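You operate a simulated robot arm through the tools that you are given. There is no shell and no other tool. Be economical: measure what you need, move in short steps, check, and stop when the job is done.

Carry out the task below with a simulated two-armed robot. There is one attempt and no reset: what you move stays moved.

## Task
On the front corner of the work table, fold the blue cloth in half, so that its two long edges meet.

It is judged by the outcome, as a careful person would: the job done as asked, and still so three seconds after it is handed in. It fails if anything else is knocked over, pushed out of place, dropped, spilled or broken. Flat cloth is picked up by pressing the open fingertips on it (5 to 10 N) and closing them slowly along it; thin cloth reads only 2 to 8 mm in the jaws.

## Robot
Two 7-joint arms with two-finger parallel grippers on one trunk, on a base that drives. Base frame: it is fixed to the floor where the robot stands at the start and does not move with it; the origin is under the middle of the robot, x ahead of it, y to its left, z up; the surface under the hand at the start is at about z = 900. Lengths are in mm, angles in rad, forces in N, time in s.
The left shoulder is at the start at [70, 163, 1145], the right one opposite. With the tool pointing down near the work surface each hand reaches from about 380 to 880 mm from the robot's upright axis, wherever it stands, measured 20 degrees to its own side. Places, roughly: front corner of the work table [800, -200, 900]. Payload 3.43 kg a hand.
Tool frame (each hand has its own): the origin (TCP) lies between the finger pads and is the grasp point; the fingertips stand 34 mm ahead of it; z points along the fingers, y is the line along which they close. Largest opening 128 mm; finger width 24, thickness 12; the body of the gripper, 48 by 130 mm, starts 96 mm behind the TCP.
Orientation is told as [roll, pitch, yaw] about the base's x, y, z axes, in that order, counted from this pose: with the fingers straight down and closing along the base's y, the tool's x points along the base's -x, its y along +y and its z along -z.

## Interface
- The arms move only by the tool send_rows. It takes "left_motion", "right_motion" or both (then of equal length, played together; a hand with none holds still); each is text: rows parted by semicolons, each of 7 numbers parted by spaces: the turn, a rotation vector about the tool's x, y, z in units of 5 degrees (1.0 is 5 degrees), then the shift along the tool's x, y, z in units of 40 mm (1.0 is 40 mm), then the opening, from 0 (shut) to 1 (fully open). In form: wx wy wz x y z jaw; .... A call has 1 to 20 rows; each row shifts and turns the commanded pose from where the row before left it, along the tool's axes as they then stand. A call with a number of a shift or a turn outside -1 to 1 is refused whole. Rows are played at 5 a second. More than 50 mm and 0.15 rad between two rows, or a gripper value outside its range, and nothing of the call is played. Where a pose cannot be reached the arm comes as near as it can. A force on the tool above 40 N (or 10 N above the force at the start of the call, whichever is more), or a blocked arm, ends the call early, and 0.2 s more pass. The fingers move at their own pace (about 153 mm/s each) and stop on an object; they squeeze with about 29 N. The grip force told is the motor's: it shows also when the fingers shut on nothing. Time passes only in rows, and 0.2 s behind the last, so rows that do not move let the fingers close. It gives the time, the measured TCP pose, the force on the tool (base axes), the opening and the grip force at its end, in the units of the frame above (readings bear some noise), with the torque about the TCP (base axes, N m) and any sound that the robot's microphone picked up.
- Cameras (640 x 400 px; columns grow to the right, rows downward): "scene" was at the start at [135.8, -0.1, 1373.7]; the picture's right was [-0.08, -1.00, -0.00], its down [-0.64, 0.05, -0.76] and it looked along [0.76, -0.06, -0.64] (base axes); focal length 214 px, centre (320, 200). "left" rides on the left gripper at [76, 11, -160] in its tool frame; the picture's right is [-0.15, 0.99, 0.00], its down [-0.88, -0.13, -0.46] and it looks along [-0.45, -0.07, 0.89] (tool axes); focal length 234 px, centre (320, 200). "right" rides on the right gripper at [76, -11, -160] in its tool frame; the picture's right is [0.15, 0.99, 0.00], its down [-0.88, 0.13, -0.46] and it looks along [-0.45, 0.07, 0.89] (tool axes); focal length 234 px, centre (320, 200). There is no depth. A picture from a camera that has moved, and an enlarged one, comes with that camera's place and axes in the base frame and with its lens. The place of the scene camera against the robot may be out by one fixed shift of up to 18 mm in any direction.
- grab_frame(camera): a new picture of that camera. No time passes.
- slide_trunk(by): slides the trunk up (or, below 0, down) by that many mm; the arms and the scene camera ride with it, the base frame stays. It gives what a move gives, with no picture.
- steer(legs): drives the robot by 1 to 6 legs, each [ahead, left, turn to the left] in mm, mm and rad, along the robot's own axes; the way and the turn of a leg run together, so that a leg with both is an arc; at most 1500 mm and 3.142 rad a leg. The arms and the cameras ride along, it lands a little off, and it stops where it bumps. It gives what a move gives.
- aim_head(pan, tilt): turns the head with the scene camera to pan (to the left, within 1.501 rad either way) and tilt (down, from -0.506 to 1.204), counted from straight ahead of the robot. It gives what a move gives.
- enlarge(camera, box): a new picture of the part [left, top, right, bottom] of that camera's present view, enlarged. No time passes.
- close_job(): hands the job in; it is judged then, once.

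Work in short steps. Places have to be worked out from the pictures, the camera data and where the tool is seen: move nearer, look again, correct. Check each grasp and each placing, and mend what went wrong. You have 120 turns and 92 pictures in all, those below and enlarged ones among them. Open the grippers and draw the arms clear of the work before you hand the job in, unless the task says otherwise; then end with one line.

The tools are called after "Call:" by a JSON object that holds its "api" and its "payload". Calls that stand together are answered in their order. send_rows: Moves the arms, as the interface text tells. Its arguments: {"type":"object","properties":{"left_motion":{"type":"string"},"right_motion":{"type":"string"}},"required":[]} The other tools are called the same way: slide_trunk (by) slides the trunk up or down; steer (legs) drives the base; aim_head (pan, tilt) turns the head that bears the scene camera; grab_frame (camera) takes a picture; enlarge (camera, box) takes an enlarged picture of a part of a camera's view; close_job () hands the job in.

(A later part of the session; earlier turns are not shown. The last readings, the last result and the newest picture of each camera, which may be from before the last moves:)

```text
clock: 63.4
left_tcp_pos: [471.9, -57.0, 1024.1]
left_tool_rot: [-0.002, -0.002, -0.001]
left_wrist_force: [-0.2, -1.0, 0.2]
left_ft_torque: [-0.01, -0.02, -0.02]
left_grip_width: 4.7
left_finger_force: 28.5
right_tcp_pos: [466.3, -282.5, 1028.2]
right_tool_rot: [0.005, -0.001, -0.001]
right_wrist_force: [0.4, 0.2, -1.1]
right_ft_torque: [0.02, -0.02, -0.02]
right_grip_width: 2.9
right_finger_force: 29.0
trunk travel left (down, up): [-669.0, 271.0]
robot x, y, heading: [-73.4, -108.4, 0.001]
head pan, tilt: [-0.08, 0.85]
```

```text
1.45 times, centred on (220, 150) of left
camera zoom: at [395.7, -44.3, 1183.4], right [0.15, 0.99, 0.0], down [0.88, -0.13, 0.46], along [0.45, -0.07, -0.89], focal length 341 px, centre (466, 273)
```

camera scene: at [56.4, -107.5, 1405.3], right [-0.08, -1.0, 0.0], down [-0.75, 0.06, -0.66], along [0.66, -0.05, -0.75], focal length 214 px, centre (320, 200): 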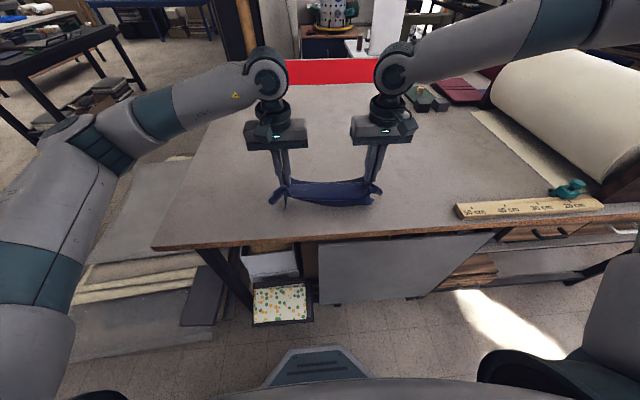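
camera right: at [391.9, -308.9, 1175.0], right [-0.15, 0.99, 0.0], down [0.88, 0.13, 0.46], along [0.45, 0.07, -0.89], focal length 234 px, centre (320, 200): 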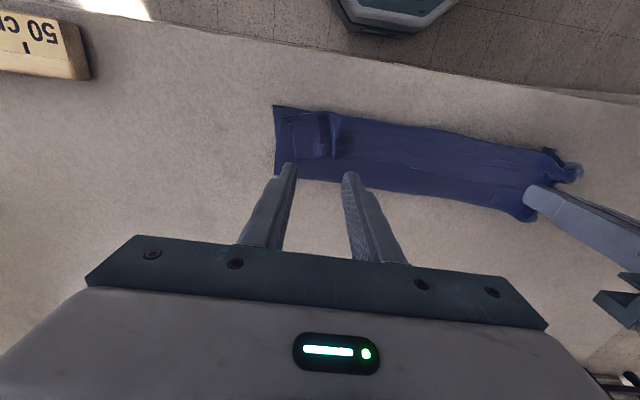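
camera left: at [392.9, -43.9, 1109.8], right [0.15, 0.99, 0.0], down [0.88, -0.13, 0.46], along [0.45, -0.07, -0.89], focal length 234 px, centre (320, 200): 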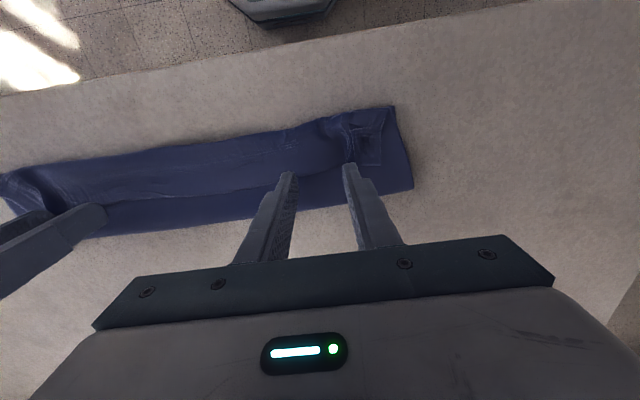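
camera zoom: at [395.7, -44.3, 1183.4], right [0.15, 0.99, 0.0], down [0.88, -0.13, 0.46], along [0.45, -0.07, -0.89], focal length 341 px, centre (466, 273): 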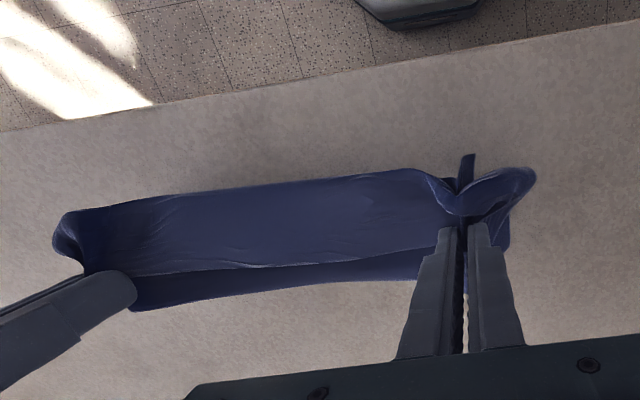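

The left pinch also caught the lower layer. I lower both hands again, open only the left, and move it aside to look.

Call:
{"api": "send_rows", "payload": {"left_motion": "0 0 0 0 0 0.4 0; 0 0 0 0 0 0.4 0; 0 0 0 0 0 0.4 0; 0 0 0 0 0 0.4 0; 0 0 0 0 0 0.4 0; 0 0 0 0 0 0 0; 0 0 0 0 0 0 0.1; 0 0 0 0 0 0 0.2; 0 0 0 0 0 0 0.31; 0 0 0 0 0 0 0.31; 0 0 0 0 0 -0.4 0.31; 0 0 0 0 0 -0.4 0.31; 0 0 0 0 0 -0.4 0.31; 0 0 0 0.3 0.8 -0.4 0.31; 0 0 0 0.3 0.8 -0.4 0.31; 0 0 0 0.3 0.8 0 0.31; 0 0 0 0.3 0.8 0 0.31; 0 0 0 0 0 0 0.31", "right_motion": "0 0 0 0 0 0.3 0; 0 0 0 0 0 0.3 0; 0 0 0 0 0 0.3 0; 0 0 0 0 0 0.3 0; 0 0 0 0 0 0.3 0; 0 0 0 0 0 0 0; 0 0 0 0 0 0 0; 0 0 0 0 0 0 0; 0 0 0 0 0 0 0; 0 0 0 0 0 0 0; 0 0 0 0 0 0 0; 0 0 0 0 0 0 0; 0 0 0 0 0 0 0; 0 0 0 0 0 0 0; 0 0 0 0 0 0 0; 0 0 0 0 0 0 0; 0 0 0 0 0 0 0; 0 0 0 0 0 0 0"}}

Call:
{"api": "enlarge", "payload": {"camera": "scene", "box": [250, 150, 410, 250]}}

Call:
{"api": "grab_frame", "payload": {"camera": "left"}}

```text
clock: 67.2
left_tcp_pos: [423.2, 70.1, 1024.5]
left_tool_rot: [0.0, -0.001, -0.001]
left_wrist_force: [0.3, 0.1, -0.6]
left_ft_torque: [0.01, -0.01, 0.04]
left_grip_width: 39.8
left_finger_force: 0.0
right_tcp_pos: [466.2, -283.1, 965.9]
right_tool_rot: [0.005, 0.0, -0.001]
right_wrist_force: [-0.2, -0.1, 0.0]
right_ft_torque: [0.04, 0.02, 0.02]
right_grip_width: 2.7
right_finger_force: 28.8
trunk travel left (down, up): [-669.0, 271.0]
robot x, y, heading: [-73.1, -111.8, 0.002]
head pan, tilt: [-0.08, 0.85]
```

```text
4.00 times, centred on (330, 200) of scene
camera zoom: at [56.6, -108.7, 1405.2], right [-0.08, -1.0, 0.0], down [-0.75, 0.06, -0.66], along [0.66, -0.05, -0.75], focal length 858 px, centre (280, 200)
```

zoom: 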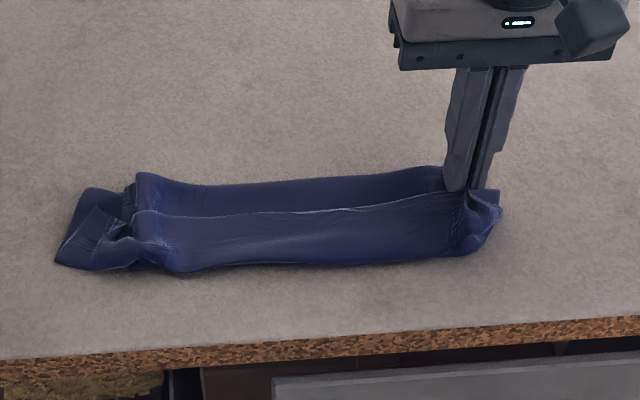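

```text
31 pictures are left
camera left: at [347.8, 83.4, 1184.8], right [0.15, 0.99, 0.0], down [0.88, -0.13, 0.46], along [0.45, -0.07, -0.89], focal length 234 px, centre (320, 200)
```

left: 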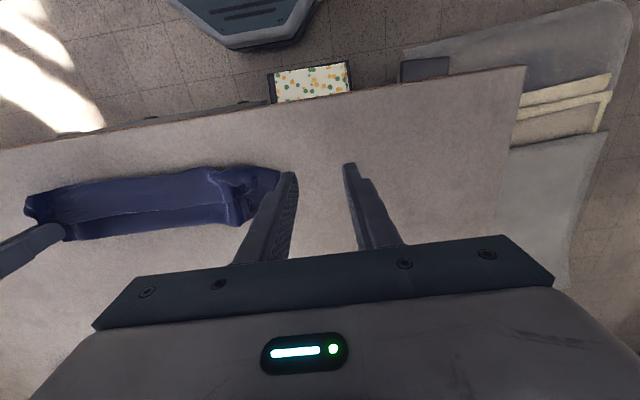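

I lift the right hand alone and drive ahead, which should unroll the upper layer away from the lower one.

Call:
{"api": "send_rows", "payload": {"right_motion": "0 0 0 0 0 -0.4 0; 0 0 0 0 0 -0.4 0; 0 0 0 0 0 -0.4 0; 0 0 0 0 0 -0.4 0; 0 0 0 0 0 -0.4 0; 0 0 0 0 0 -0.4 0; 0 0 0 0 0 0 0", "left_motion": "0 0 0 0 0 -0.3 0.31; 0 0 0 0 0 -0.3 0.31; 0 0 0 0 0 -0.3 0.31; 0 0 0 0 0 -0.3 0.31; 0 0 0 0 0 -0.3 0.31; 0 0 0 0 0 -0.3 0.31; 0 0 0 0 0 0 0.31"}}

Call:
{"api": "steer", "payload": {"legs": [[110, 0, 0]]}}

Call:
{"api": "grab_frame", "payload": {"camera": "scene"}}

```text
clock: 68.8
left_tcp_pos: [423.5, 71.3, 1097.0]
left_tool_rot: [-0.001, 0.0, -0.002]
left_wrist_force: [0.6, 0.3, -0.1]
left_ft_torque: [-0.01, -0.01, 0.0]
left_grip_width: 39.5
left_finger_force: 0.1
right_tcp_pos: [466.3, -281.4, 1062.8]
right_tool_rot: [0.003, -0.001, -0.001]
right_wrist_force: [0.4, 0.0, -1.0]
right_ft_torque: [0.0, 0.03, 0.02]
right_grip_width: 2.9
right_finger_force: 28.5
trunk travel left (down, up): [-669.0, 271.0]
robot x, y, heading: [-74.1, -107.1, -0.004]
head pan, tilt: [-0.08, 0.85]
```

```text
clock: 70.0
left_tcp_pos: [533.2, 70.2, 1096.6]
left_tool_rot: [-0.001, 0.001, -0.003]
left_wrist_force: [-0.2, 0.3, 0.0]
left_ft_torque: [0.0, 0.02, 0.03]
left_grip_width: 39.8
left_finger_force: 0.0
right_tcp_pos: [576.0, -282.2, 1063.5]
right_tool_rot: [0.003, -0.002, -0.001]
right_wrist_force: [0.9, -0.6, 0.9]
right_ft_torque: [-0.02, -0.04, -0.02]
right_grip_width: 3.1
right_finger_force: 29.1
trunk travel left (down, up): [-669.0, 271.0]
robot x, y, heading: [38.2, -110.0, -0.004]
head pan, tilt: [-0.08, 0.85]
```

```text
30 pictures are left
camera scene: at [165.9, -107.7, 1405.4], right [-0.08, -1.0, 0.0], down [-0.75, 0.06, -0.66], along [0.66, -0.06, -0.75], focal length 214 px, centre (320, 200)
```

scene: 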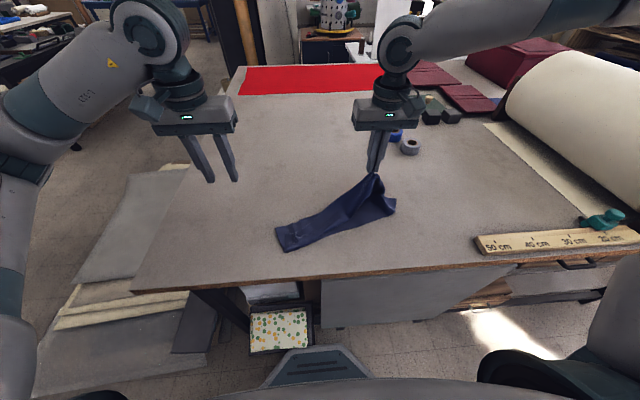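

The cloth is pulling open on the right while the left end is still rolled. I lay the right side out to about (640, −315) and lower it near the table.

Call:
{"api": "send_rows", "payload": {"right_motion": "0 0 0 -0.3 -0.15 0.2 0; 0 0 0 -0.3 -0.15 0.2 0; 0 0 0 -0.3 -0.15 0.4 0; 0 0 0 -0.3 -0.15 0.4 0; 0 0 0 -0.3 -0.1 0.5 0; 0 0 0 -0.2 -0.1 0.5 0; 0 0 0 0 0 0.4 0; 0 0 0 0 0 0 0"}}

Call:
{"api": "enlarge", "payload": {"camera": "scene", "box": [230, 140, 430, 265]}}

```text
clock: 71.8
left_tcp_pos: [534.0, 71.0, 1096.2]
left_tool_rot: [0.0, 0.0, -0.003]
left_wrist_force: [0.9, 0.0, -0.9]
left_ft_torque: [-0.01, 0.03, 0.02]
left_grip_width: 39.7
left_finger_force: 0.1
right_tcp_pos: [644.0, -314.8, 958.5]
right_tool_rot: [0.002, -0.001, -0.001]
right_wrist_force: [-0.2, 0.1, 0.0]
right_ft_torque: [0.02, -0.04, -0.02]
right_grip_width: 2.8
right_finger_force: 28.7
trunk travel left (down, up): [-669.0, 271.0]
robot x, y, heading: [37.7, -105.2, -0.006]
head pan, tilt: [-0.08, 0.85]
```

```text
3.20 times, centred on (330, 202) of scene
camera zoom: at [166.2, -107.7, 1405.3], right [-0.08, -1.0, 0.0], down [-0.75, 0.06, -0.66], along [0.66, -0.06, -0.75], focal length 686 px, centre (288, 192)
```

zoom: 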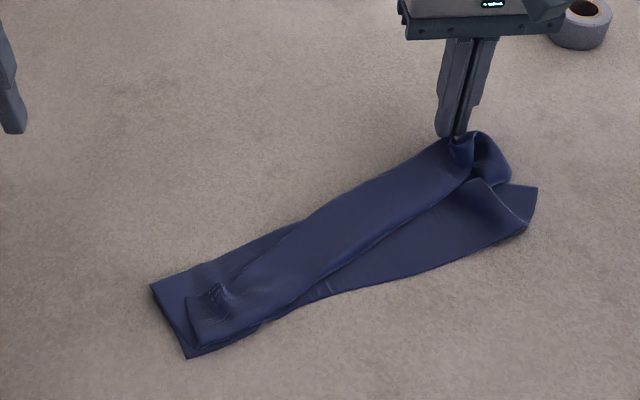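

I bring the left hand's camera over the rolled left end for a detailed look.

Call:
{"api": "send_rows", "payload": {"left_motion": "0 0 0 0.6 -0.2 0.45 0.31; 0 0 0 0.6 -0.2 0.45 0.31; 0 0 0 0.6 -0.2 0.45 0.31; 0 0 0 0.6 -0.2 0.45 0.31; 0 0 0 0 0 0 0.31; 0 0 0 0 0 0 0.31"}}

Call:
{"api": "enlarge", "payload": {"camera": "left", "box": [80, 90, 400, 290]}}

```text
clock: 73.2
left_tcp_pos: [437.7, 41.7, 1024.3]
left_tool_rot: [-0.002, 0.0, -0.003]
left_wrist_force: [0.5, 0.0, -0.3]
left_ft_torque: [-0.02, 0.02, 0.01]
left_grip_width: 39.6
left_finger_force: 0.1
right_tcp_pos: [643.6, -315.0, 958.7]
right_tool_rot: [0.002, 0.0, -0.003]
right_wrist_force: [-0.1, 0.6, 0.5]
right_ft_torque: [0.02, -0.03, 0.0]
right_grip_width: 2.8
right_finger_force: 29.0
trunk travel left (down, up): [-669.0, 271.0]
robot x, y, heading: [36.3, -108.9, -0.0]
head pan, tilt: [-0.08, 0.85]
```

```text
2.00 times, centred on (240, 190) of left
camera zoom: at [361.1, 52.7, 1184.1], right [0.15, 0.99, 0.0], down [0.88, -0.13, 0.46], along [0.45, -0.07, -0.89], focal length 468 px, centre (480, 220)
```

zoom: 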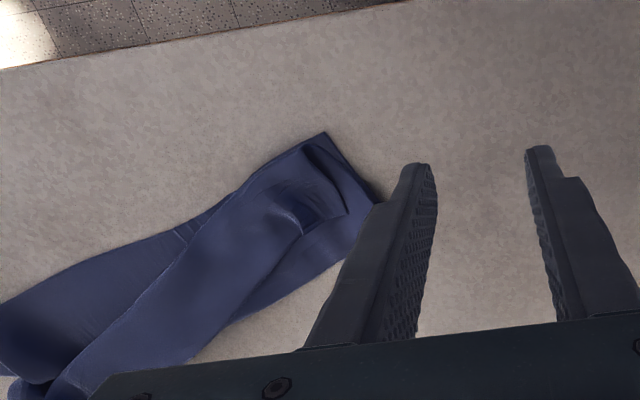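

The earlier pinch ridge on the flap stands at about (487, −92), running about 35° off x. I move the left hand above it, turn it about 30° to match, and look again.

Call:
{"api": "send_rows", "payload": {"left_motion": "0 0 0 -0.3 -0.82 0.35 0.31; 0 0 0 -0.3 -0.82 0.35 0.31; 0 0 0 -0.3 -0.82 0.35 0.31; 0 0 0 -0.3 -0.82 0.35 0.31; 0 0 -1 0 0 0 0.31; 0 0 -1 0 0 0 0.31; 0 0 -1 0 0 0 0.31; 0 0 -1 0 0 0 0.31; 0 0 -1 0 0 0 0.31; 0 0 -1 0 0 0 0.31; 0 0 0 0 0 0 0.31"}}

Call:
{"api": "enlarge", "payload": {"camera": "left", "box": [160, 60, 480, 260]}}

```text
clock: 75.5
left_tcp_pos: [484.9, -92.0, 968.7]
left_tool_rot: [-0.001, 0.001, 0.521]
left_wrist_force: [-0.5, 0.1, 0.1]
left_ft_torque: [0.01, 0.02, -0.01]
left_grip_width: 40.1
left_finger_force: 0.2
right_tcp_pos: [643.3, -313.8, 959.3]
right_tool_rot: [0.004, 0.001, -0.001]
right_wrist_force: [-0.6, 0.6, 0.8]
right_ft_torque: [0.0, 0.01, 0.0]
right_grip_width: 2.7
right_finger_force: 28.5
trunk travel left (down, up): [-669.0, 271.0]
robot x, y, heading: [36.2, -105.6, -0.006]
head pan, tilt: [-0.08, 0.85]
```

```text
2.00 times, centred on (320, 160) of left
camera zoom: at [413.4, -119.9, 1128.1], right [-0.37, 0.93, 0.0], down [0.83, 0.33, 0.46], along [0.42, 0.17, -0.89], focal length 468 px, centre (320, 280)
```

zoom: 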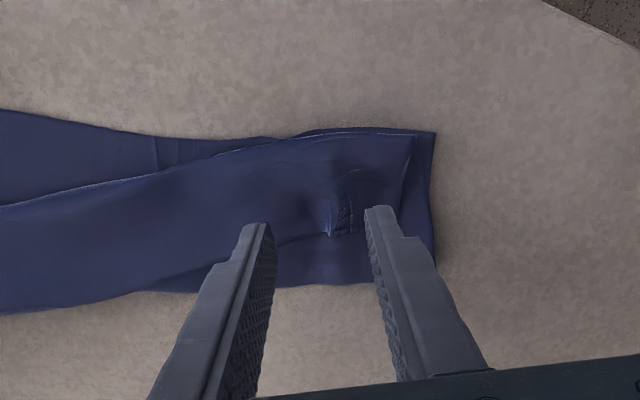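

The ridge now lies along the fingers, its end at about (492, −83). I shift 8 mm ahead and 4 mm sideways, go down to z≈941 without pressing, and close.

Call:
{"api": "send_rows", "payload": {"left_motion": "0 0 0 -0.1 0.05 0.23 0.31; 0 0 0 -0.1 0.05 0.23 0.31; 0 0 0 0 0 0.22 0.31; 0 0 0 0 0 0 0.31; 0 0 0 0 0 0 0.27; 0 0 0 0 0 0 0.23; 0 0 0 0 0 0 0.19; 0 0 0 0 0 0 0.15; 0 0 0 0 0 0 0.12; 0 0 0 0 0 0 0.09; 0 0 0 0 0 0 0.06; 0 0 0 0 0 0 0.03; 0 0 0 0 0 0 0; 0 0 0 0 0 0 0; 0 0 0 0 0 0 0"}}

Call:
{"api": "enlarge", "payload": {"camera": "left", "box": [160, 60, 480, 260]}}

```text
clock: 78.8
left_tcp_pos: [489.8, -85.0, 941.9]
left_tool_rot: [0.0, 0.0, 0.52]
left_wrist_force: [0.2, -0.7, -0.3]
left_ft_torque: [-0.03, -0.01, 0.0]
left_grip_width: 2.1
left_finger_force: 29.0
right_tcp_pos: [643.9, -315.7, 958.6]
right_tool_rot: [0.004, -0.001, -0.002]
right_wrist_force: [-0.6, 0.2, -0.6]
right_ft_torque: [0.04, -0.02, -0.02]
right_grip_width: 2.7
right_finger_force: 28.5
trunk travel left (down, up): [-669.0, 271.0]
robot x, y, heading: [37.4, -109.4, -0.006]
head pan, tilt: [-0.08, 0.85]
```

```text
2.00 times, centred on (320, 160) of left
camera zoom: at [417.7, -112.5, 1100.8], right [-0.37, 0.93, 0.0], down [0.83, 0.33, 0.46], along [0.42, 0.17, -0.89], focal length 468 px, centre (320, 280)
```

zoom: 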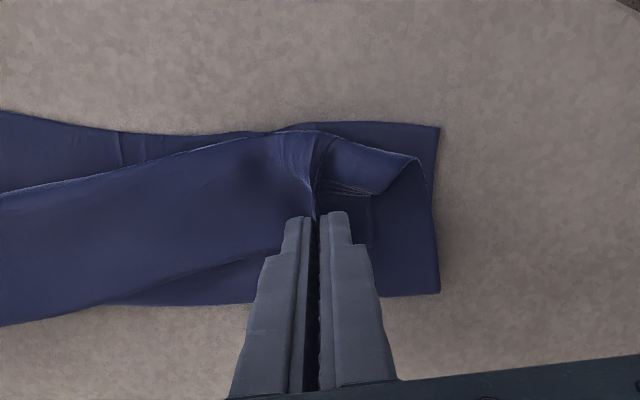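

The left holds just the top edge (2.1 mm). I lift both hands high, so the whole cloth hangs from its true edge and unrolls, bringing them level at x≈560 and about 298 mm apart.

Call:
{"api": "send_rows", "payload": {"left_motion": "0 0 1 0 0 -0.5 0; 0 0 1 0 0 -0.5 0; 0 0 1 0 0 -0.5 0; 0 0 1 0 0 -0.5 0; 0 0 1 0 0 -0.5 0; 0 0 1 0 0 -0.5 0; 0 0 0 -0.3 0.27 -0.5 0; 0 0 0 -0.3 0.27 -0.5 0; 0 0 0 -0.3 0.27 -0.5 0; 0 0 0 -0.3 0.27 -0.5 0; 0 0 0 -0.3 0.27 -0.5 0; 0 0 0 -0.3 0.27 -0.5 0; 0 0 0 0 0 0 0; 0 0 0 0 0 0 0", "right_motion": "0 0 0 0 0 -0.5 0; 0 0 0 0 0 -0.5 0; 0 0 0 0 0 -0.5 0; 0 0 0 0 0 -0.5 0; 0 0 0 0 0 -0.5 0; 0 0 0 0 0 -0.5 0; 0 0 0 0.35 0 -0.45 0; 0 0 0 0.35 0 -0.45 0; 0 0 0 0.35 0 -0.45 0; 0 0 0 0.35 0 -0.45 0; 0 0 0 0.35 0 -0.45 0; 0 0 0 0.35 0 -0.45 0; 0 0 0 0 0 0 0; 0 0 0 0 0 0 0"}}

Call:
{"api": "grab_frame", "payload": {"camera": "scene"}}

```text
clock: 81.8
left_tcp_pos: [561.0, -21.9, 1181.1]
left_tool_rot: [-0.005, 0.0, -0.004]
left_wrist_force: [-0.7, -25.9, 0.4]
left_ft_torque: [-0.91, 0.0, 0.29]
left_grip_width: 2.8
left_finger_force: 28.6
right_tcp_pos: [558.8, -316.8, 1187.2]
right_tool_rot: [0.006, -0.003, -0.001]
right_wrist_force: [-0.4, 26.3, -1.6]
right_ft_torque: [0.89, -0.01, -0.17]
right_grip_width: 3.0
right_finger_force: 28.6
trunk travel left (down, up): [-669.0, 271.0]
robot x, y, heading: [37.8, -106.0, -0.003]
head pan, tilt: [-0.08, 0.85]
```

```text
25 pictures are left
camera scene: at [166.3, -107.8, 1405.3], right [-0.08, -1.0, 0.0], down [-0.75, 0.06, -0.66], along [0.66, -0.05, -0.75], focal length 214 px, centre (320, 200)
```

scene: 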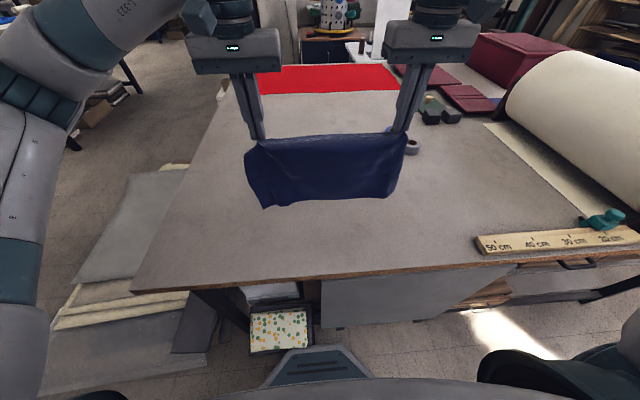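

The cloth now hangs fully unrolled from its long edge. I'll fold toward +x this time: set the free edge down far, lay half toward me, then bring the held edge back on top of it, so the pinched edge lies outward naturally. First I back up 60 mm and relax the tension.

Call:
{"api": "steer", "payload": {"legs": [[-60, 0, 0]]}}

Call:
{"api": "send_rows", "payload": {"left_motion": "0 0 0 -0.28 -0.04 0.15 0; 0 0 0 -0.28 -0.04 0.15 0; 0 0 0 -0.28 0 0.15 0; 0 0 0 -0.28 0 0.1 0; 0 0 0 0 0 0 0", "right_motion": "0 0 0 -0.28 0.04 0.18 0; 0 0 0 -0.28 0.04 0.18 0; 0 0 0 -0.28 0 0.18 0; 0 0 0 -0.28 0 0.16 0; 0 0 0 0 0 0 0"}}

Call:
{"api": "grab_frame", "payload": {"camera": "scene"}}

```text
clock: 82.7
left_tcp_pos: [505.2, -21.3, 1179.0]
left_tool_rot: [-0.004, 0.0, -0.001]
left_wrist_force: [0.0, -27.5, 1.4]
left_ft_torque: [-1.0, 0.04, 0.27]
left_grip_width: 2.7
left_finger_force: 28.8
right_tcp_pos: [501.3, -317.0, 1185.3]
right_tool_rot: [0.004, 0.002, 0.0]
right_wrist_force: [0.8, 27.4, 0.1]
right_ft_torque: [0.94, 0.04, -0.23]
right_grip_width: 3.0
right_finger_force: 28.7
trunk travel left (down, up): [-669.0, 271.0]
robot x, y, heading: [-26.3, -106.7, -0.001]
head pan, tilt: [-0.08, 0.85]
```

```text
clock: 83.9
left_tcp_pos: [545.8, -25.9, 1159.4]
left_tool_rot: [-0.006, -0.001, -0.001]
left_wrist_force: [-0.3, -14.2, -0.4]
left_ft_torque: [-0.46, -0.02, 0.17]
left_grip_width: 2.2
left_finger_force: 29.3
right_tcp_pos: [541.4, -313.5, 1160.9]
right_tool_rot: [0.003, -0.001, 0.0]
right_wrist_force: [0.7, 13.7, -0.3]
right_ft_torque: [0.49, 0.0, -0.15]
right_grip_width: 3.1
right_finger_force: 29.3
trunk travel left (down, up): [-669.0, 271.0]
robot x, y, heading: [-21.3, -108.2, -0.003]
head pan, tilt: [-0.08, 0.85]
```

```text
24 pictures are left
camera scene: at [104.9, -107.6, 1405.5], right [-0.08, -1.0, 0.0], down [-0.75, 0.06, -0.66], along [0.66, -0.05, -0.75], focal length 214 px, centre (320, 200)
```

scene: 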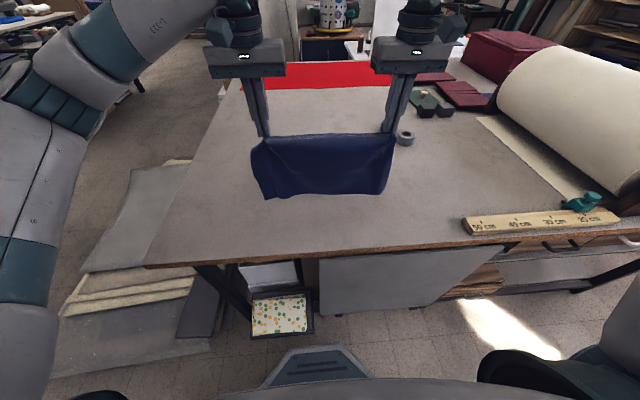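

Next I lower so the free edge touches down, then sweep toward me while sinking at 45° to lay the lower half flat.

Call:
{"api": "send_rows", "payload": {"left_motion": "0 0 0 0.05 -0.03 0.25 0; 0 0 0 0.1 -0.03 0.25 0; 0 0 0 0.15 0 0.22 0; 0 0 0 0.22 0 0.22 0; 0 0 0 0.22 0 0.22 0; 0 0 0 0.22 0 0.22 0; 0 0 0 0.22 0 0.22 0; 0 0 0 0.22 0 0.22 0; 0 0 0 0.22 0 0.22 0; 0 0 0 0.22 0 0.22 0; 0 0 0 0.22 0 0.22 0; 0 0 0 0.22 0 0.22 0; 0 0 0 0.22 0 0.2 0; 0 0 0 0 0 0 0", "right_motion": "0 0 0 0.02 0.03 0.25 0; 0 0 0 0.07 0.03 0.25 0; 0 0 0 0.1 0 0.22 0; 0 0 0 0.22 0 0.22 0; 0 0 0 0.22 0 0.22 0; 0 0 0 0.22 0 0.22 0; 0 0 0 0.22 0 0.22 0; 0 0 0 0.22 0 0.22 0; 0 0 0 0.22 0 0.22 0; 0 0 0 0.22 0 0.22 0; 0 0 0 0.22 0 0.22 0; 0 0 0 0.22 0 0.22 0; 0 0 0 0.22 0 0.2 0; 0 0 0 0 0 0 0"}}

Call:
{"api": "grab_frame", "payload": {"camera": "scene"}}

Call:
{"api": "grab_frame", "payload": {"camera": "left"}}

```text
clock: 86.9
left_tcp_pos: [445.9, -28.1, 1042.0]
left_tool_rot: [-0.005, -0.001, -0.001]
left_wrist_force: [0.0, -6.1, 0.4]
left_ft_torque: [-0.18, -0.01, 0.1]
left_grip_width: 2.2
left_finger_force: 28.9
right_tcp_pos: [447.2, -310.0, 1043.8]
right_tool_rot: [0.005, -0.001, 0.001]
right_wrist_force: [0.4, 5.8, -0.2]
right_ft_torque: [0.23, 0.02, -0.04]
right_grip_width: 2.9
right_finger_force: 28.9
trunk travel left (down, up): [-669.0, 271.0]
robot x, y, heading: [-22.4, -108.9, -0.0]
head pan, tilt: [-0.08, 0.85]
```

```text
23 pictures are left
camera scene: at [106.3, -107.7, 1405.3], right [-0.08, -1.0, 0.0], down [-0.75, 0.06, -0.66], along [0.66, -0.05, -0.75], focal length 214 px, centre (320, 200)
```

scene: 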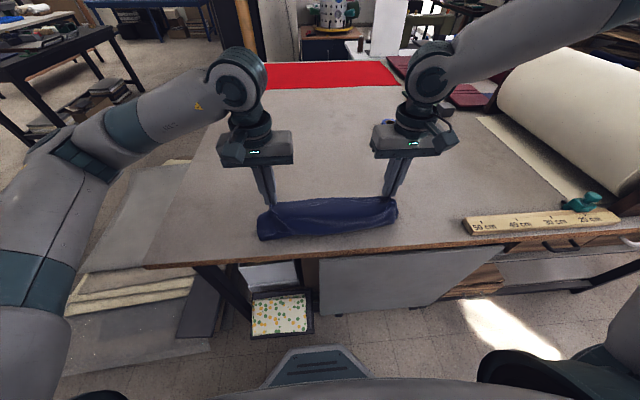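

```text
22 pictures are left
camera left: at [370.9, -14.3, 1200.9], right [0.15, 0.99, 0.0], down [0.88, -0.13, 0.46], along [0.45, -0.07, -0.89], focal length 234 px, centre (320, 200)
```

left: 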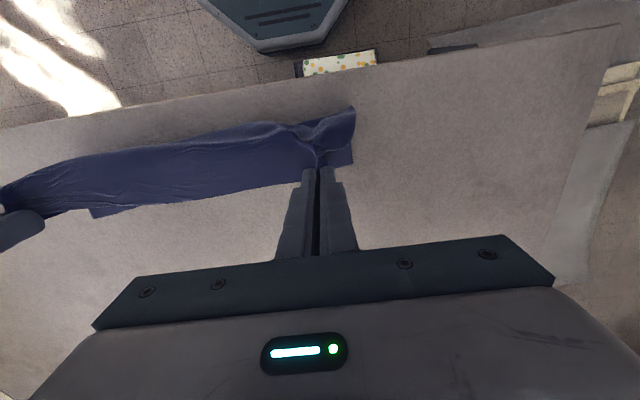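

The free edge slid toward me and skewed (left x≈470, right x≈500), leaving too little room. I lift again to let it hang and start farther away, this time laying the whole cloth flat and pulling it straight before folding.

Call:
{"api": "send_rows", "payload": {"left_motion": "0 0 0 -0.2 0 -0.4 0; 0 0 0 -0.2 0 -0.4 0; 0 0 0 -0.2 0 -0.4 0; 0 0 0 -0.2 0 -0.4 0; 0 0 0 -0.2 0 -0.4 0; 0 0 0 -0.2 0 -0.4 0; 0 0 0 -0.2 0 -0.4 0; 0 0 0 -0.2 0 -0.4 0; 0 0 0 0 0 0 0", "right_motion": "0 0 0 -0.2 0 -0.4 0; 0 0 0 -0.2 0 -0.4 0; 0 0 0 -0.2 0 -0.4 0; 0 0 0 -0.2 0 -0.4 0; 0 0 0 -0.2 0 -0.4 0; 0 0 0 -0.2 0 -0.4 0; 0 0 0 -0.2 0 -0.4 0; 0 0 0 -0.2 0 -0.4 0; 0 0 0 0 0 0 0"}}

Call:
{"api": "steer", "payload": {"legs": [[80, 0, 0]]}}

Call:
{"api": "send_rows", "payload": {"left_motion": "0 0 0 -0.3 0 0 0; 0 0 0 -0.3 0 0 0; 0 0 0 -0.3 0 0 0; 0 0 0 -0.3 0 0 0; 0 0 0 0 0 0 0; 0 0 0 0 0 0 0; 0 0 0 0 0 0 0; 0 0 0 0 0 0 0", "right_motion": "0 0 0 -0.3 0 0 0; 0 0 0 -0.3 0 0 0; 0 0 0 -0.3 0 0 0; 0 0 0 -0.3 0 0 0; 0 0 0 0 0 0 0; 0 0 0 0 0 0 0; 0 0 0 0 0 0 0; 0 0 0 0 0 0 0"}}

```text
clock: 88.9
left_tcp_pos: [512.4, -28.0, 1170.8]
left_tool_rot: [-0.006, 0.001, -0.005]
left_wrist_force: [-0.1, -8.5, -0.6]
left_ft_torque: [-0.28, 0.02, 0.12]
left_grip_width: 2.4
left_finger_force: 29.1
right_tcp_pos: [510.9, -311.5, 1172.1]
right_tool_rot: [0.006, 0.001, 0.0]
right_wrist_force: [-0.1, 8.2, 0.4]
right_ft_torque: [0.3, 0.01, -0.05]
right_grip_width: 3.1
right_finger_force: 29.1
trunk travel left (down, up): [-669.0, 271.0]
robot x, y, heading: [-22.8, -108.3, -0.003]
head pan, tilt: [-0.08, 0.85]
```

```text
clock: 90.0
left_tcp_pos: [590.5, -28.2, 1171.3]
left_tool_rot: [-0.005, -0.003, -0.004]
left_wrist_force: [-0.4, -8.1, 0.0]
left_ft_torque: [-0.28, 0.03, 0.1]
left_grip_width: 2.7
left_finger_force: 28.5
right_tcp_pos: [588.0, -312.4, 1172.8]
right_tool_rot: [0.005, 0.0, -0.003]
right_wrist_force: [0.4, 9.0, 0.7]
right_ft_torque: [0.32, 0.0, -0.1]
right_grip_width: 3.0
right_finger_force: 28.7
trunk travel left (down, up): [-669.0, 271.0]
robot x, y, heading: [57.6, -108.4, -0.004]
head pan, tilt: [-0.08, 0.85]
```

```text
clock: 91.8
left_tcp_pos: [639.3, -27.1, 1170.3]
left_tool_rot: [-0.004, 0.0, -0.002]
left_wrist_force: [0.3, -7.6, -0.1]
left_ft_torque: [-0.27, 0.02, 0.08]
left_grip_width: 2.3
left_finger_force: 29.0
right_tcp_pos: [637.7, -310.8, 1171.7]
right_tool_rot: [0.005, -0.002, -0.002]
right_wrist_force: [0.1, 7.9, -0.3]
right_ft_torque: [0.27, -0.01, -0.07]
right_grip_width: 2.8
right_finger_force: 29.0
trunk travel left (down, up): [-669.0, 271.0]
robot x, y, heading: [60.9, -106.7, -0.002]
head pan, tilt: [-0.08, 0.85]
```

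Hanging straight at x≈638. I lower until it touches down, then sweep toward me at 45°.

Call:
{"api": "send_rows", "payload": {"left_motion": "0 0 0 0 0 0.25 0; 0 0 0 0 0 0.25 0; 0 0 0 0 0 0.25 0; 0 0 0 0.05 0 0.25 0; 0 0 0 0.1 0 0.25 0; 0 0 0 0.15 0 0.25 0; 0 0 0 0.2 0 0.25 0; 0 0 0 0.25 0 0.25 0; 0 0 0 0.25 0 0.25 0; 0 0 0 0.25 0 0.25 0; 0 0 0 0.25 0 0.25 0; 0 0 0 0.25 0 0.25 0; 0 0 0 0.25 0 0.25 0; 0 0 0 0.25 0 0.25 0; 0 0 0 0.25 0 0.25 0; 0 0 0 0.25 0 0.25 0; 0 0 0 0 0 0 0", "right_motion": "0 0 0 0 0 0.25 0; 0 0 0 0 0 0.25 0; 0 0 0 0 0 0.25 0; 0 0 0 0.05 0 0.25 0; 0 0 0 0.1 0 0.25 0; 0 0 0 0.15 0 0.25 0; 0 0 0 0.2 0 0.25 0; 0 0 0 0.25 0 0.25 0; 0 0 0 0.25 0 0.25 0; 0 0 0 0.25 0 0.25 0; 0 0 0 0.25 0 0.25 0; 0 0 0 0.25 0 0.25 0; 0 0 0 0.25 0 0.25 0; 0 0 0 0.25 0 0.25 0; 0 0 0 0.25 0 0.25 0; 0 0 0 0.25 0 0.25 0; 0 0 0 0 0 0 0"}}

Call:
{"api": "grab_frame", "payload": {"camera": "left"}}

```text
clock: 95.4
left_tcp_pos: [529.9, -27.8, 1010.9]
left_tool_rot: [-0.006, 0.0, -0.003]
left_wrist_force: [0.3, -6.3, -0.9]
left_ft_torque: [-0.21, -0.02, 0.08]
left_grip_width: 2.2
left_finger_force: 29.2
right_tcp_pos: [528.5, -312.4, 1011.0]
right_tool_rot: [0.004, -0.001, -0.001]
right_wrist_force: [0.1, 5.8, -0.7]
right_ft_torque: [0.22, 0.0, -0.06]
right_grip_width: 3.1
right_finger_force: 28.2
trunk travel left (down, up): [-669.0, 271.0]
robot x, y, heading: [55.4, -108.1, -0.002]
head pan, tilt: [-0.08, 0.85]
```

```text
21 pictures are left
camera left: at [454.3, -16.2, 1170.0], right [0.15, 0.99, 0.0], down [0.88, -0.13, 0.46], along [0.45, -0.07, -0.89], focal length 234 px, centre (320, 200)
```

left: 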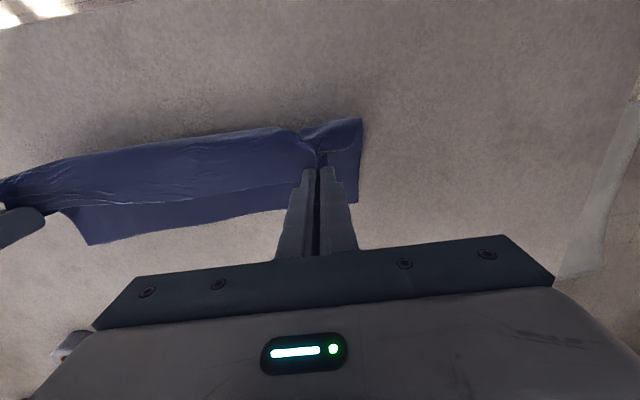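

The free edge now lies nearly straight (x≈602 left, 611 right) with the lower half flat and the fold forming at about x≈494, as it should. I swing the held edge onto it.

Call:
{"api": "send_rows", "payload": {"left_motion": "0 0 0 -0.39 0 0.09 0; 0 0 0 -0.39 0 0.09 0; 0 0 0 -0.31 0 0.31 0; 0 0 0 -0.31 0 0.31 0; 0 0 0 -0.16 0 0.31 0; 0 0 0 -0.16 0 0.31 0; 0 0 0 -0.05 0 0.15 0; 0 0 0 0 0 0 0; 0 0 0 0 0 0 0", "right_motion": "0 0 0 -0.41 0 0.09 0; 0 0 0 -0.41 0 0.09 0; 0 0 0 -0.33 0 0.31 0; 0 0 0 -0.33 0 0.31 0; 0 0 0 -0.18 0 0.31 0; 0 0 0 -0.18 0 0.31 0; 0 0 0 -0.05 0 0.15 0; 0 0 0 0 0 0 0; 0 0 0 0 0 0 0"}}

Call:
{"api": "grab_frame", "payload": {"camera": "left"}}

Call:
{"api": "grab_frame", "payload": {"camera": "right"}}

```text
clock: 97.4
left_tcp_pos: [600.8, -29.7, 948.6]
left_tool_rot: [-0.007, 0.001, -0.003]
left_wrist_force: [-0.1, -4.6, 0.0]
left_ft_torque: [-0.13, -0.03, 0.07]
left_grip_width: 2.3
left_finger_force: 28.8
right_tcp_pos: [603.1, -311.6, 948.6]
right_tool_rot: [0.007, 0.0, -0.002]
right_wrist_force: [-0.1, 3.5, 1.1]
right_ft_torque: [0.17, 0.0, -0.02]
right_grip_width: 3.1
right_finger_force: 29.2
trunk travel left (down, up): [-669.0, 271.0]
robot x, y, heading: [56.9, -110.3, -0.005]
head pan, tilt: [-0.08, 0.85]
```

```text
20 pictures are left
camera left: at [525.2, -16.6, 1108.0], right [0.15, 0.99, 0.0], down [0.88, -0.13, 0.46], along [0.45, -0.07, -0.89], focal length 234 px, centre (320, 200)
```

left: 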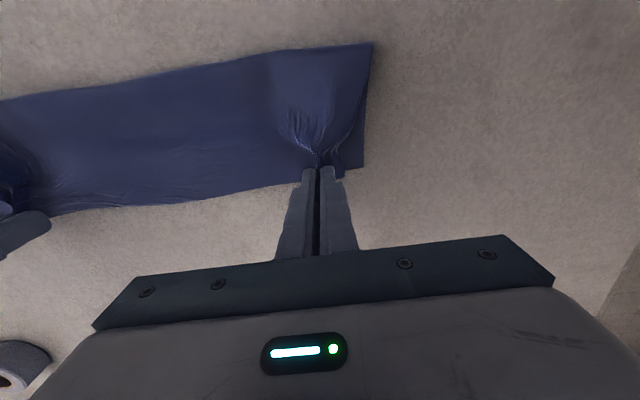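

```text
19 pictures are left
camera right: at [528.1, -322.2, 1106.8], right [-0.14, 0.99, 0.01], down [0.88, 0.13, 0.46], along [0.45, 0.07, -0.89], focal length 234 px, centre (320, 200)
```

right: 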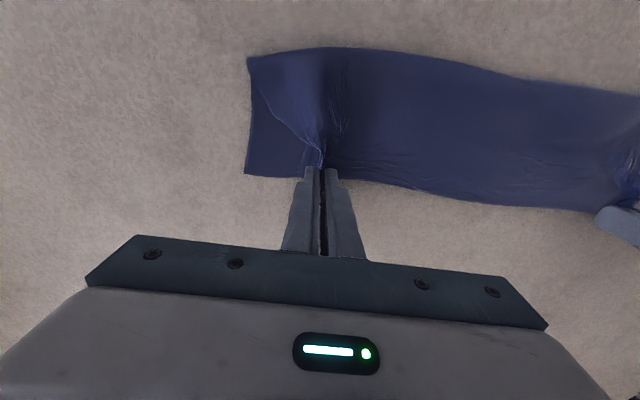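

The edges nearly meet; the lower edge reads x≈607 on the left and 613 on the right. I shift +3 mm left and +5 mm right, lower to light contact, then open slowly.

Call:
{"api": "send_rows", "payload": {"left_motion": "0 0 0 -0.08 0 0.1 0; 0 0 0 0 0 0.1 0; 0 0 0 0 0 0.04 0; 0 0 0 0 0 0 0; 0 0 0 0 0 0 0.04; 0 0 0 0 0 0 0.08; 0 0 0 0 0 0 0.12; 0 0 0 0 0 0 0.16; 0 0 0 0 0 0 0.2; 0 0 0 0 0 0 0.25; 0 0 0 0 0 0 0.25; 0 0 0 0 0 0 0.25", "right_motion": "0 0 0 -0.12 0 0.1 0; 0 0 0 0 0 0.1 0; 0 0 0 0 0 0.04 0; 0 0 0 0 0 0 0; 0 0 0 0 0 0 0.04; 0 0 0 0 0 0 0.08; 0 0 0 0 0 0 0.12; 0 0 0 0 0 0 0.16; 0 0 0 0 0 0 0.2; 0 0 0 0 0 0 0.25; 0 0 0 0 0 0 0.25; 0 0 0 0 0 0 0.25"}}

Call:
{"api": "send_rows", "payload": {"left_motion": "0 0 0 0 0 -0.2 0.25; 0 0 0 0 0 -0.4 0.25; 0 0 0 0 0 -0.6 0.25; 0 0 0 0 0 -0.6 0.25; 0 0 0 0.5 0.5 -0.6 0.25; 0 0 0 0.5 0.8 0 0.25; 0 0 0 0 0 0 0.25", "right_motion": "0 0 0 0 0 -0.2 0.25; 0 0 0 0 0 -0.4 0.25; 0 0 0 0 0 -0.6 0.25; 0 0 0 0 0 -0.6 0.25; 0 0 0 0.5 -0.5 -0.6 0.25; 0 0 0 0.5 -0.8 0 0.25; 0 0 0 0 0 0 0.25"}}

Call:
{"api": "grab_frame", "payload": {"camera": "left"}}

Call:
{"api": "grab_frame", "payload": {"camera": "right"}}

```text
clock: 100.0
left_tcp_pos: [604.0, -30.2, 939.4]
left_tool_rot: [-0.007, 0.001, -0.004]
left_wrist_force: [-0.7, -0.8, -0.1]
left_ft_torque: [0.04, -0.04, -0.04]
left_grip_width: 32.1
left_finger_force: 0.1
right_tcp_pos: [607.3, -310.5, 939.2]
right_tool_rot: [0.005, -0.002, -0.001]
right_wrist_force: [-0.1, 0.1, -0.1]
right_ft_torque: [-0.06, 0.0, -0.03]
right_grip_width: 32.0
right_finger_force: 0.1
trunk travel left (down, up): [-669.0, 271.0]
robot x, y, heading: [57.9, -111.2, -0.003]
head pan, tilt: [-0.08, 0.85]
```

```text
clock: 101.6
left_tcp_pos: [565.0, 23.9, 1035.4]
left_tool_rot: [-0.005, 0.0, -0.003]
left_wrist_force: [-0.2, 0.7, -0.4]
left_ft_torque: [0.0, 0.03, -0.01]
left_grip_width: 31.8
left_finger_force: 0.0
right_tcp_pos: [567.8, -364.8, 1033.4]
right_tool_rot: [0.004, 0.001, -0.001]
right_wrist_force: [0.9, 0.9, 0.2]
right_ft_torque: [-0.02, 0.02, 0.01]
right_grip_width: 32.0
right_finger_force: 0.1
trunk travel left (down, up): [-669.0, 271.0]
robot x, y, heading: [56.5, -108.3, -0.003]
head pan, tilt: [-0.08, 0.85]
```

```text
18 pictures are left
camera left: at [490.2, 36.4, 1194.2], right [0.15, 0.99, 0.0], down [0.88, -0.13, 0.46], along [0.45, -0.07, -0.89], focal length 234 px, centre (320, 200)
```

left: 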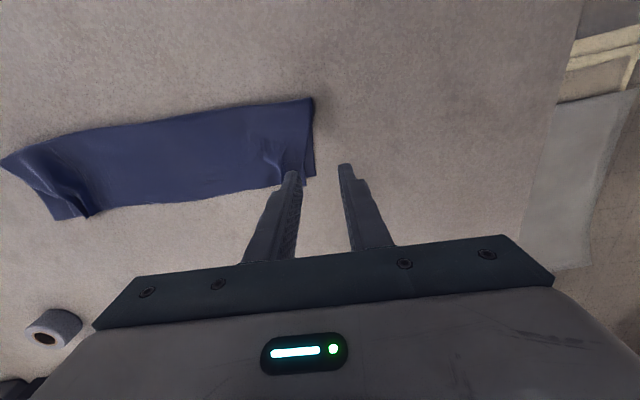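

```text
17 pictures are left
camera right: at [492.5, -375.7, 1192.1], right [-0.15, 0.99, 0.01], down [0.88, 0.13, 0.46], along [0.45, 0.07, -0.89], focal length 234 px, centre (320, 200)
```

right: 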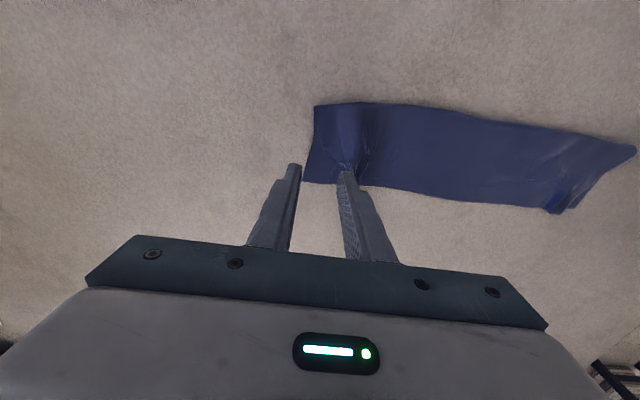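

The cloth is folded in half. I zoom in on both ends to check the corners and edges.

Call:
{"api": "enlarge", "payload": {"camera": "left", "box": [0, 80, 320, 240]}}

Call:
{"api": "enlarge", "payload": {"camera": "right", "box": [290, 80, 640, 240]}}

```text
2.00 times, centred on (160, 160) of left
camera zoom: at [490.2, 36.4, 1194.2], right [0.15, 0.99, 0.0], down [0.88, -0.13, 0.46], along [0.45, -0.07, -0.89], focal length 468 px, centre (640, 280)
```

zoom: 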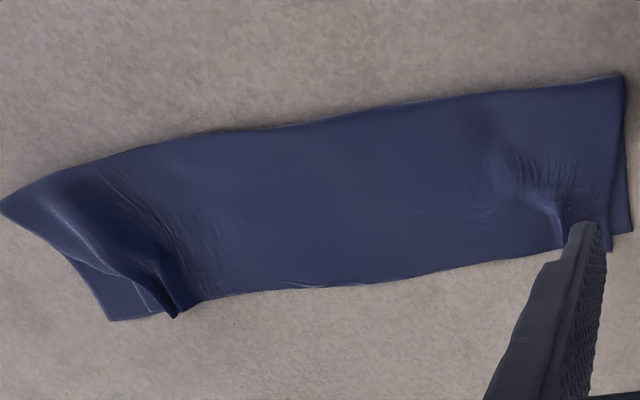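

```text
1.83 times, centred on (465, 160) of right
camera zoom: at [492.5, -375.7, 1192.1], right [-0.15, 0.99, 0.01], down [0.88, 0.13, 0.46], along [0.45, 0.07, -0.89], focal length 428 px, centre (55, 273)
```

zoom: 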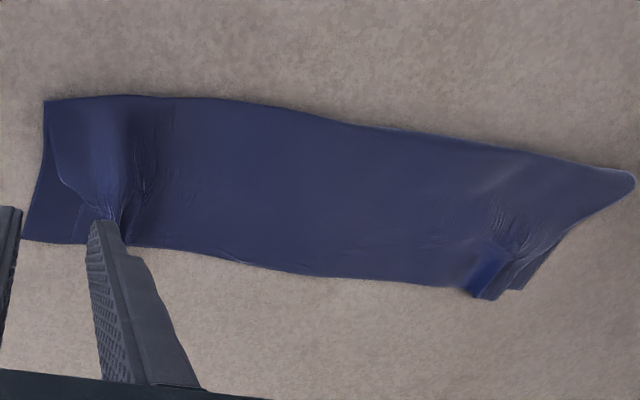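

Left end looks good. The right far corner of the upper layer is drawn in by its pinch ridge; I move the right hand aside and look closely at that corner.

Call:
{"api": "send_rows", "payload": {"right_motion": "0 0 0 0.4 -0.75 0.3 0.1; 0 0 0 0.4 -0.75 0.3 0; 0 0 0 0 0 0 0; 0 0 0 0 0 0 0", "left_motion": "0 0 0 0.4 0.75 0 0.1; 0 0 0 0.4 0.75 0 0; 0 0 0 0 0 0 0; 0 0 0 0 0 0 0"}}

Call:
{"api": "enlarge", "payload": {"camera": "right", "box": [330, 100, 530, 225]}}

Call:
{"api": "enlarge", "payload": {"camera": "left", "box": [110, 100, 310, 225]}}

```text
clock: 102.6
left_tcp_pos: [530.9, 83.7, 1036.8]
left_tool_rot: [-0.005, 0.001, -0.003]
left_wrist_force: [0.4, 0.2, 0.8]
left_ft_torque: [0.03, -0.02, 0.01]
left_grip_width: 0.0
left_finger_force: 29.0
right_tcp_pos: [533.2, -423.8, 1009.3]
right_tool_rot: [0.004, -0.002, -0.001]
right_wrist_force: [0.2, 0.2, -0.2]
right_ft_torque: [-0.08, -0.04, 0.02]
right_grip_width: 0.0
right_finger_force: 29.1
trunk travel left (down, up): [-669.0, 271.0]
robot x, y, heading: [53.1, -105.0, -0.005]
head pan, tilt: [-0.08, 0.85]
```

```text
3.20 times, centred on (430, 162) of right
camera zoom: at [457.8, -435.1, 1168.9], right [-0.15, 0.99, 0.0], down [0.88, 0.13, 0.46], along [0.45, 0.07, -0.89], focal length 749 px, centre (-32, 320)
```

zoom: 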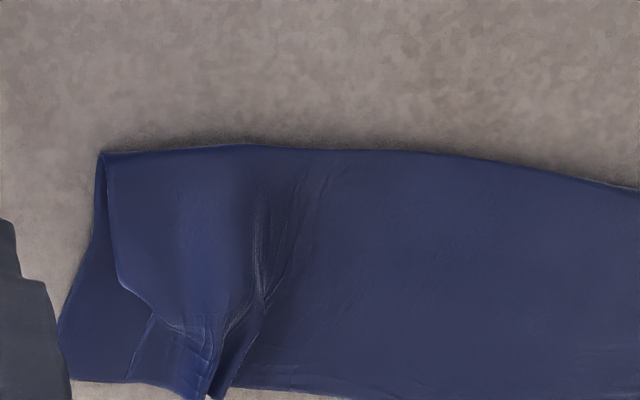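

```text
3.20 times, centred on (210, 162) of left
camera zoom: at [454.6, 96.4, 1194.4], right [0.15, 0.99, 0.0], down [0.88, -0.13, 0.46], along [0.45, -0.07, -0.89], focal length 749 px, centre (672, 320)
```

zoom: 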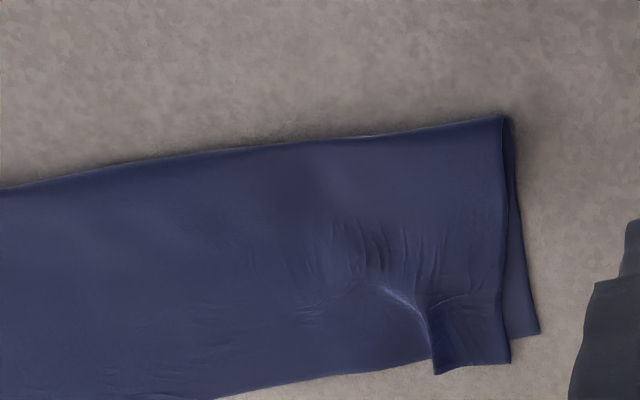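

The long edges meet. Only the right upper corner is drawn in about 22 mm along the edge by the pinch pleat. I'll wipe the pleat out gently with the closed right fingers, starting inside of it.

Call:
{"api": "send_rows", "payload": {"right_motion": "0 0 0 -0.295 0.68 0.245 0; 0 0 0 -0.295 0.68 0.245 0; 0 0 0 -0.295 0.68 0.245 0; 0 0 0 -0.295 0.68 0.245 0; 0 0 0 -0.295 0.68 0.245 0; 0 0 0 0 0 0.2 0; 0 0 0 0 0 0.2 0; 0 0 0 0 0 0 0"}}

Call:
{"api": "send_rows", "payload": {"right_motion": "0 0 0 0 0 0.07 0; 0 0 0 0 0 0.04 0; 0 0 0 0 0 0 0"}}

```text
clock: 104.4
left_tcp_pos: [530.3, 83.2, 1034.3]
left_tool_rot: [-0.005, 0.001, -0.004]
left_wrist_force: [-0.2, -0.5, 0.8]
left_ft_torque: [-0.02, -0.01, -0.01]
left_grip_width: 0.2
left_finger_force: 29.2
right_tcp_pos: [594.3, -288.9, 945.0]
right_tool_rot: [0.005, -0.001, -0.001]
right_wrist_force: [-0.4, -0.1, 0.1]
right_ft_torque: [0.02, -0.03, -0.05]
right_grip_width: 0.0
right_finger_force: 28.8
trunk travel left (down, up): [-669.0, 271.0]
robot x, y, heading: [54.8, -106.6, -0.003]
head pan, tilt: [-0.08, 0.85]
```

```text
clock: 105.2
left_tcp_pos: [531.5, 83.5, 1035.6]
left_tool_rot: [-0.005, 0.001, -0.003]
left_wrist_force: [0.2, -0.7, 0.4]
left_ft_torque: [0.01, 0.01, 0.03]
left_grip_width: 0.0
left_finger_force: 28.6
right_tcp_pos: [595.9, -289.3, 942.7]
right_tool_rot: [0.004, -0.002, -0.001]
right_wrist_force: [-0.1, 0.3, -1.3]
right_ft_torque: [-0.01, 0.0, -0.02]
right_grip_width: 0.1
right_finger_force: 29.1
trunk travel left (down, up): [-669.0, 271.0]
robot x, y, heading: [54.1, -110.2, -0.004]
head pan, tilt: [-0.08, 0.85]
```

Not touching yet; a little lower until a light force shows.

Call:
{"api": "send_rows", "payload": {"right_motion": "0 0 0 0 0 0.05 0; 0 0 0 0 0 0.05 0; 0 0 0 0 0 0 0"}}

```text
clock: 106.0
left_tcp_pos: [530.7, 84.5, 1035.7]
left_tool_rot: [-0.006, -0.001, -0.002]
left_wrist_force: [0.8, -0.1, -0.1]
left_ft_torque: [0.02, 0.01, -0.01]
left_grip_width: 0.1
left_finger_force: 28.8
right_tcp_pos: [595.8, -287.1, 937.9]
right_tool_rot: [0.006, -0.002, -0.001]
right_wrist_force: [0.4, 0.6, -0.5]
right_ft_torque: [-0.02, 0.02, -0.01]
right_grip_width: 0.2
right_finger_force: 28.7
trunk travel left (down, up): [-669.0, 271.0]
robot x, y, heading: [53.3, -104.1, -0.003]
head pan, tilt: [-0.08, 0.85]
```

One millimetre more should give light contact; then I wipe 45 mm outward (−y).

Call:
{"api": "send_rows", "payload": {"right_motion": "0 0 0 0 0 0.045 0; 0 0 0 0 0 0 0; 0 0 0 0 -0.15 0 0; 0 0 0 0 -0.15 0 0; 0 0 0 0 -0.15 0 0; 0 0 0 0 -0.15 0 0; 0 0 0 0 -0.15 0 0; 0 0 0 0 -0.15 0 0; 0 0 0 0 -0.15 0 0; 0 0 0 0 -0.15 0 0; 0 0 0 0 0 0 0"}}

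Call:
{"api": "enlarge", "payload": {"camera": "right", "box": [180, 60, 460, 235]}}

```text
clock: 108.4
left_tcp_pos: [531.6, 83.8, 1035.8]
left_tool_rot: [-0.005, 0.0, -0.004]
left_wrist_force: [-0.8, 0.6, 0.0]
left_ft_torque: [0.03, 0.01, 0.02]
left_grip_width: 0.1
left_finger_force: 29.1
right_tcp_pos: [594.4, -335.8, 937.8]
right_tool_rot: [0.005, -0.002, -0.003]
right_wrist_force: [0.7, 2.0, 7.5]
right_ft_torque: [0.06, -0.03, 0.01]
right_grip_width: 0.0
right_finger_force: 28.6
trunk travel left (down, up): [-669.0, 271.0]
robot x, y, heading: [55.4, -104.5, 0.002]
head pan, tilt: [-0.08, 0.85]
```

```text
2.29 times, centred on (320, 148) of right
camera zoom: at [519.3, -346.9, 1095.3], right [-0.15, 0.99, 0.0], down [0.88, 0.13, 0.46], along [0.45, 0.07, -0.89], focal length 535 px, centre (320, 320)
```

zoom: 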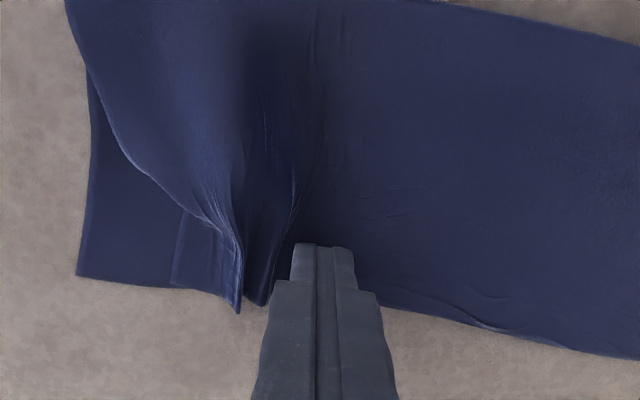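

The pleat travels outward ahead of the fingers; I keep wiping past the end of the cloth.

Call:
{"api": "send_rows", "payload": {"right_motion": "0 0 0 0 -0.15 0 0; 0 0 0 0 -0.15 0 0; 0 0 0 0 -0.15 0 0; 0 0 0 0 -0.15 0 0; 0 0 0 0 -0.15 0 0; 0 0 0 0 -0.15 0 0; 0 0 0 0 -0.15 0 0; 0 0 0 0 -0.15 0 0; 0 0 0 0 0 0 0"}}

Call:
{"api": "enlarge", "payload": {"camera": "right", "box": [220, 60, 500, 235]}}

```text
clock: 110.4
left_tcp_pos: [530.4, 83.9, 1036.0]
left_tool_rot: [-0.006, -0.003, -0.004]
left_wrist_force: [-0.1, -0.2, 0.6]
left_ft_torque: [0.01, 0.03, 0.02]
left_grip_width: 0.0
left_finger_force: 28.7
right_tcp_pos: [593.7, -381.4, 935.6]
right_tool_rot: [0.004, -0.003, -0.002]
right_wrist_force: [0.2, 2.6, 13.9]
right_ft_torque: [0.06, -0.06, 0.02]
right_grip_width: 0.0
right_finger_force: 28.6
trunk travel left (down, up): [-669.0, 271.0]
robot x, y, heading: [54.7, -108.8, 0.0]
head pan, tilt: [-0.08, 0.85]
```

```text
2.29 times, centred on (360, 148) of right
camera zoom: at [518.6, -393.5, 1095.1], right [-0.15, 0.99, 0.0], down [0.88, 0.13, 0.46], along [0.45, 0.07, -0.89], focal length 535 px, centre (229, 320)
```

zoom: 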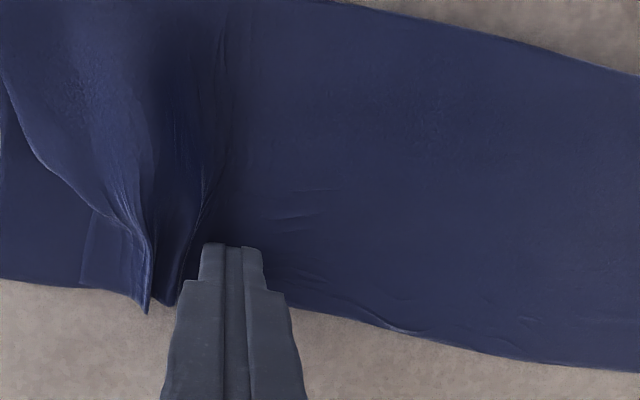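

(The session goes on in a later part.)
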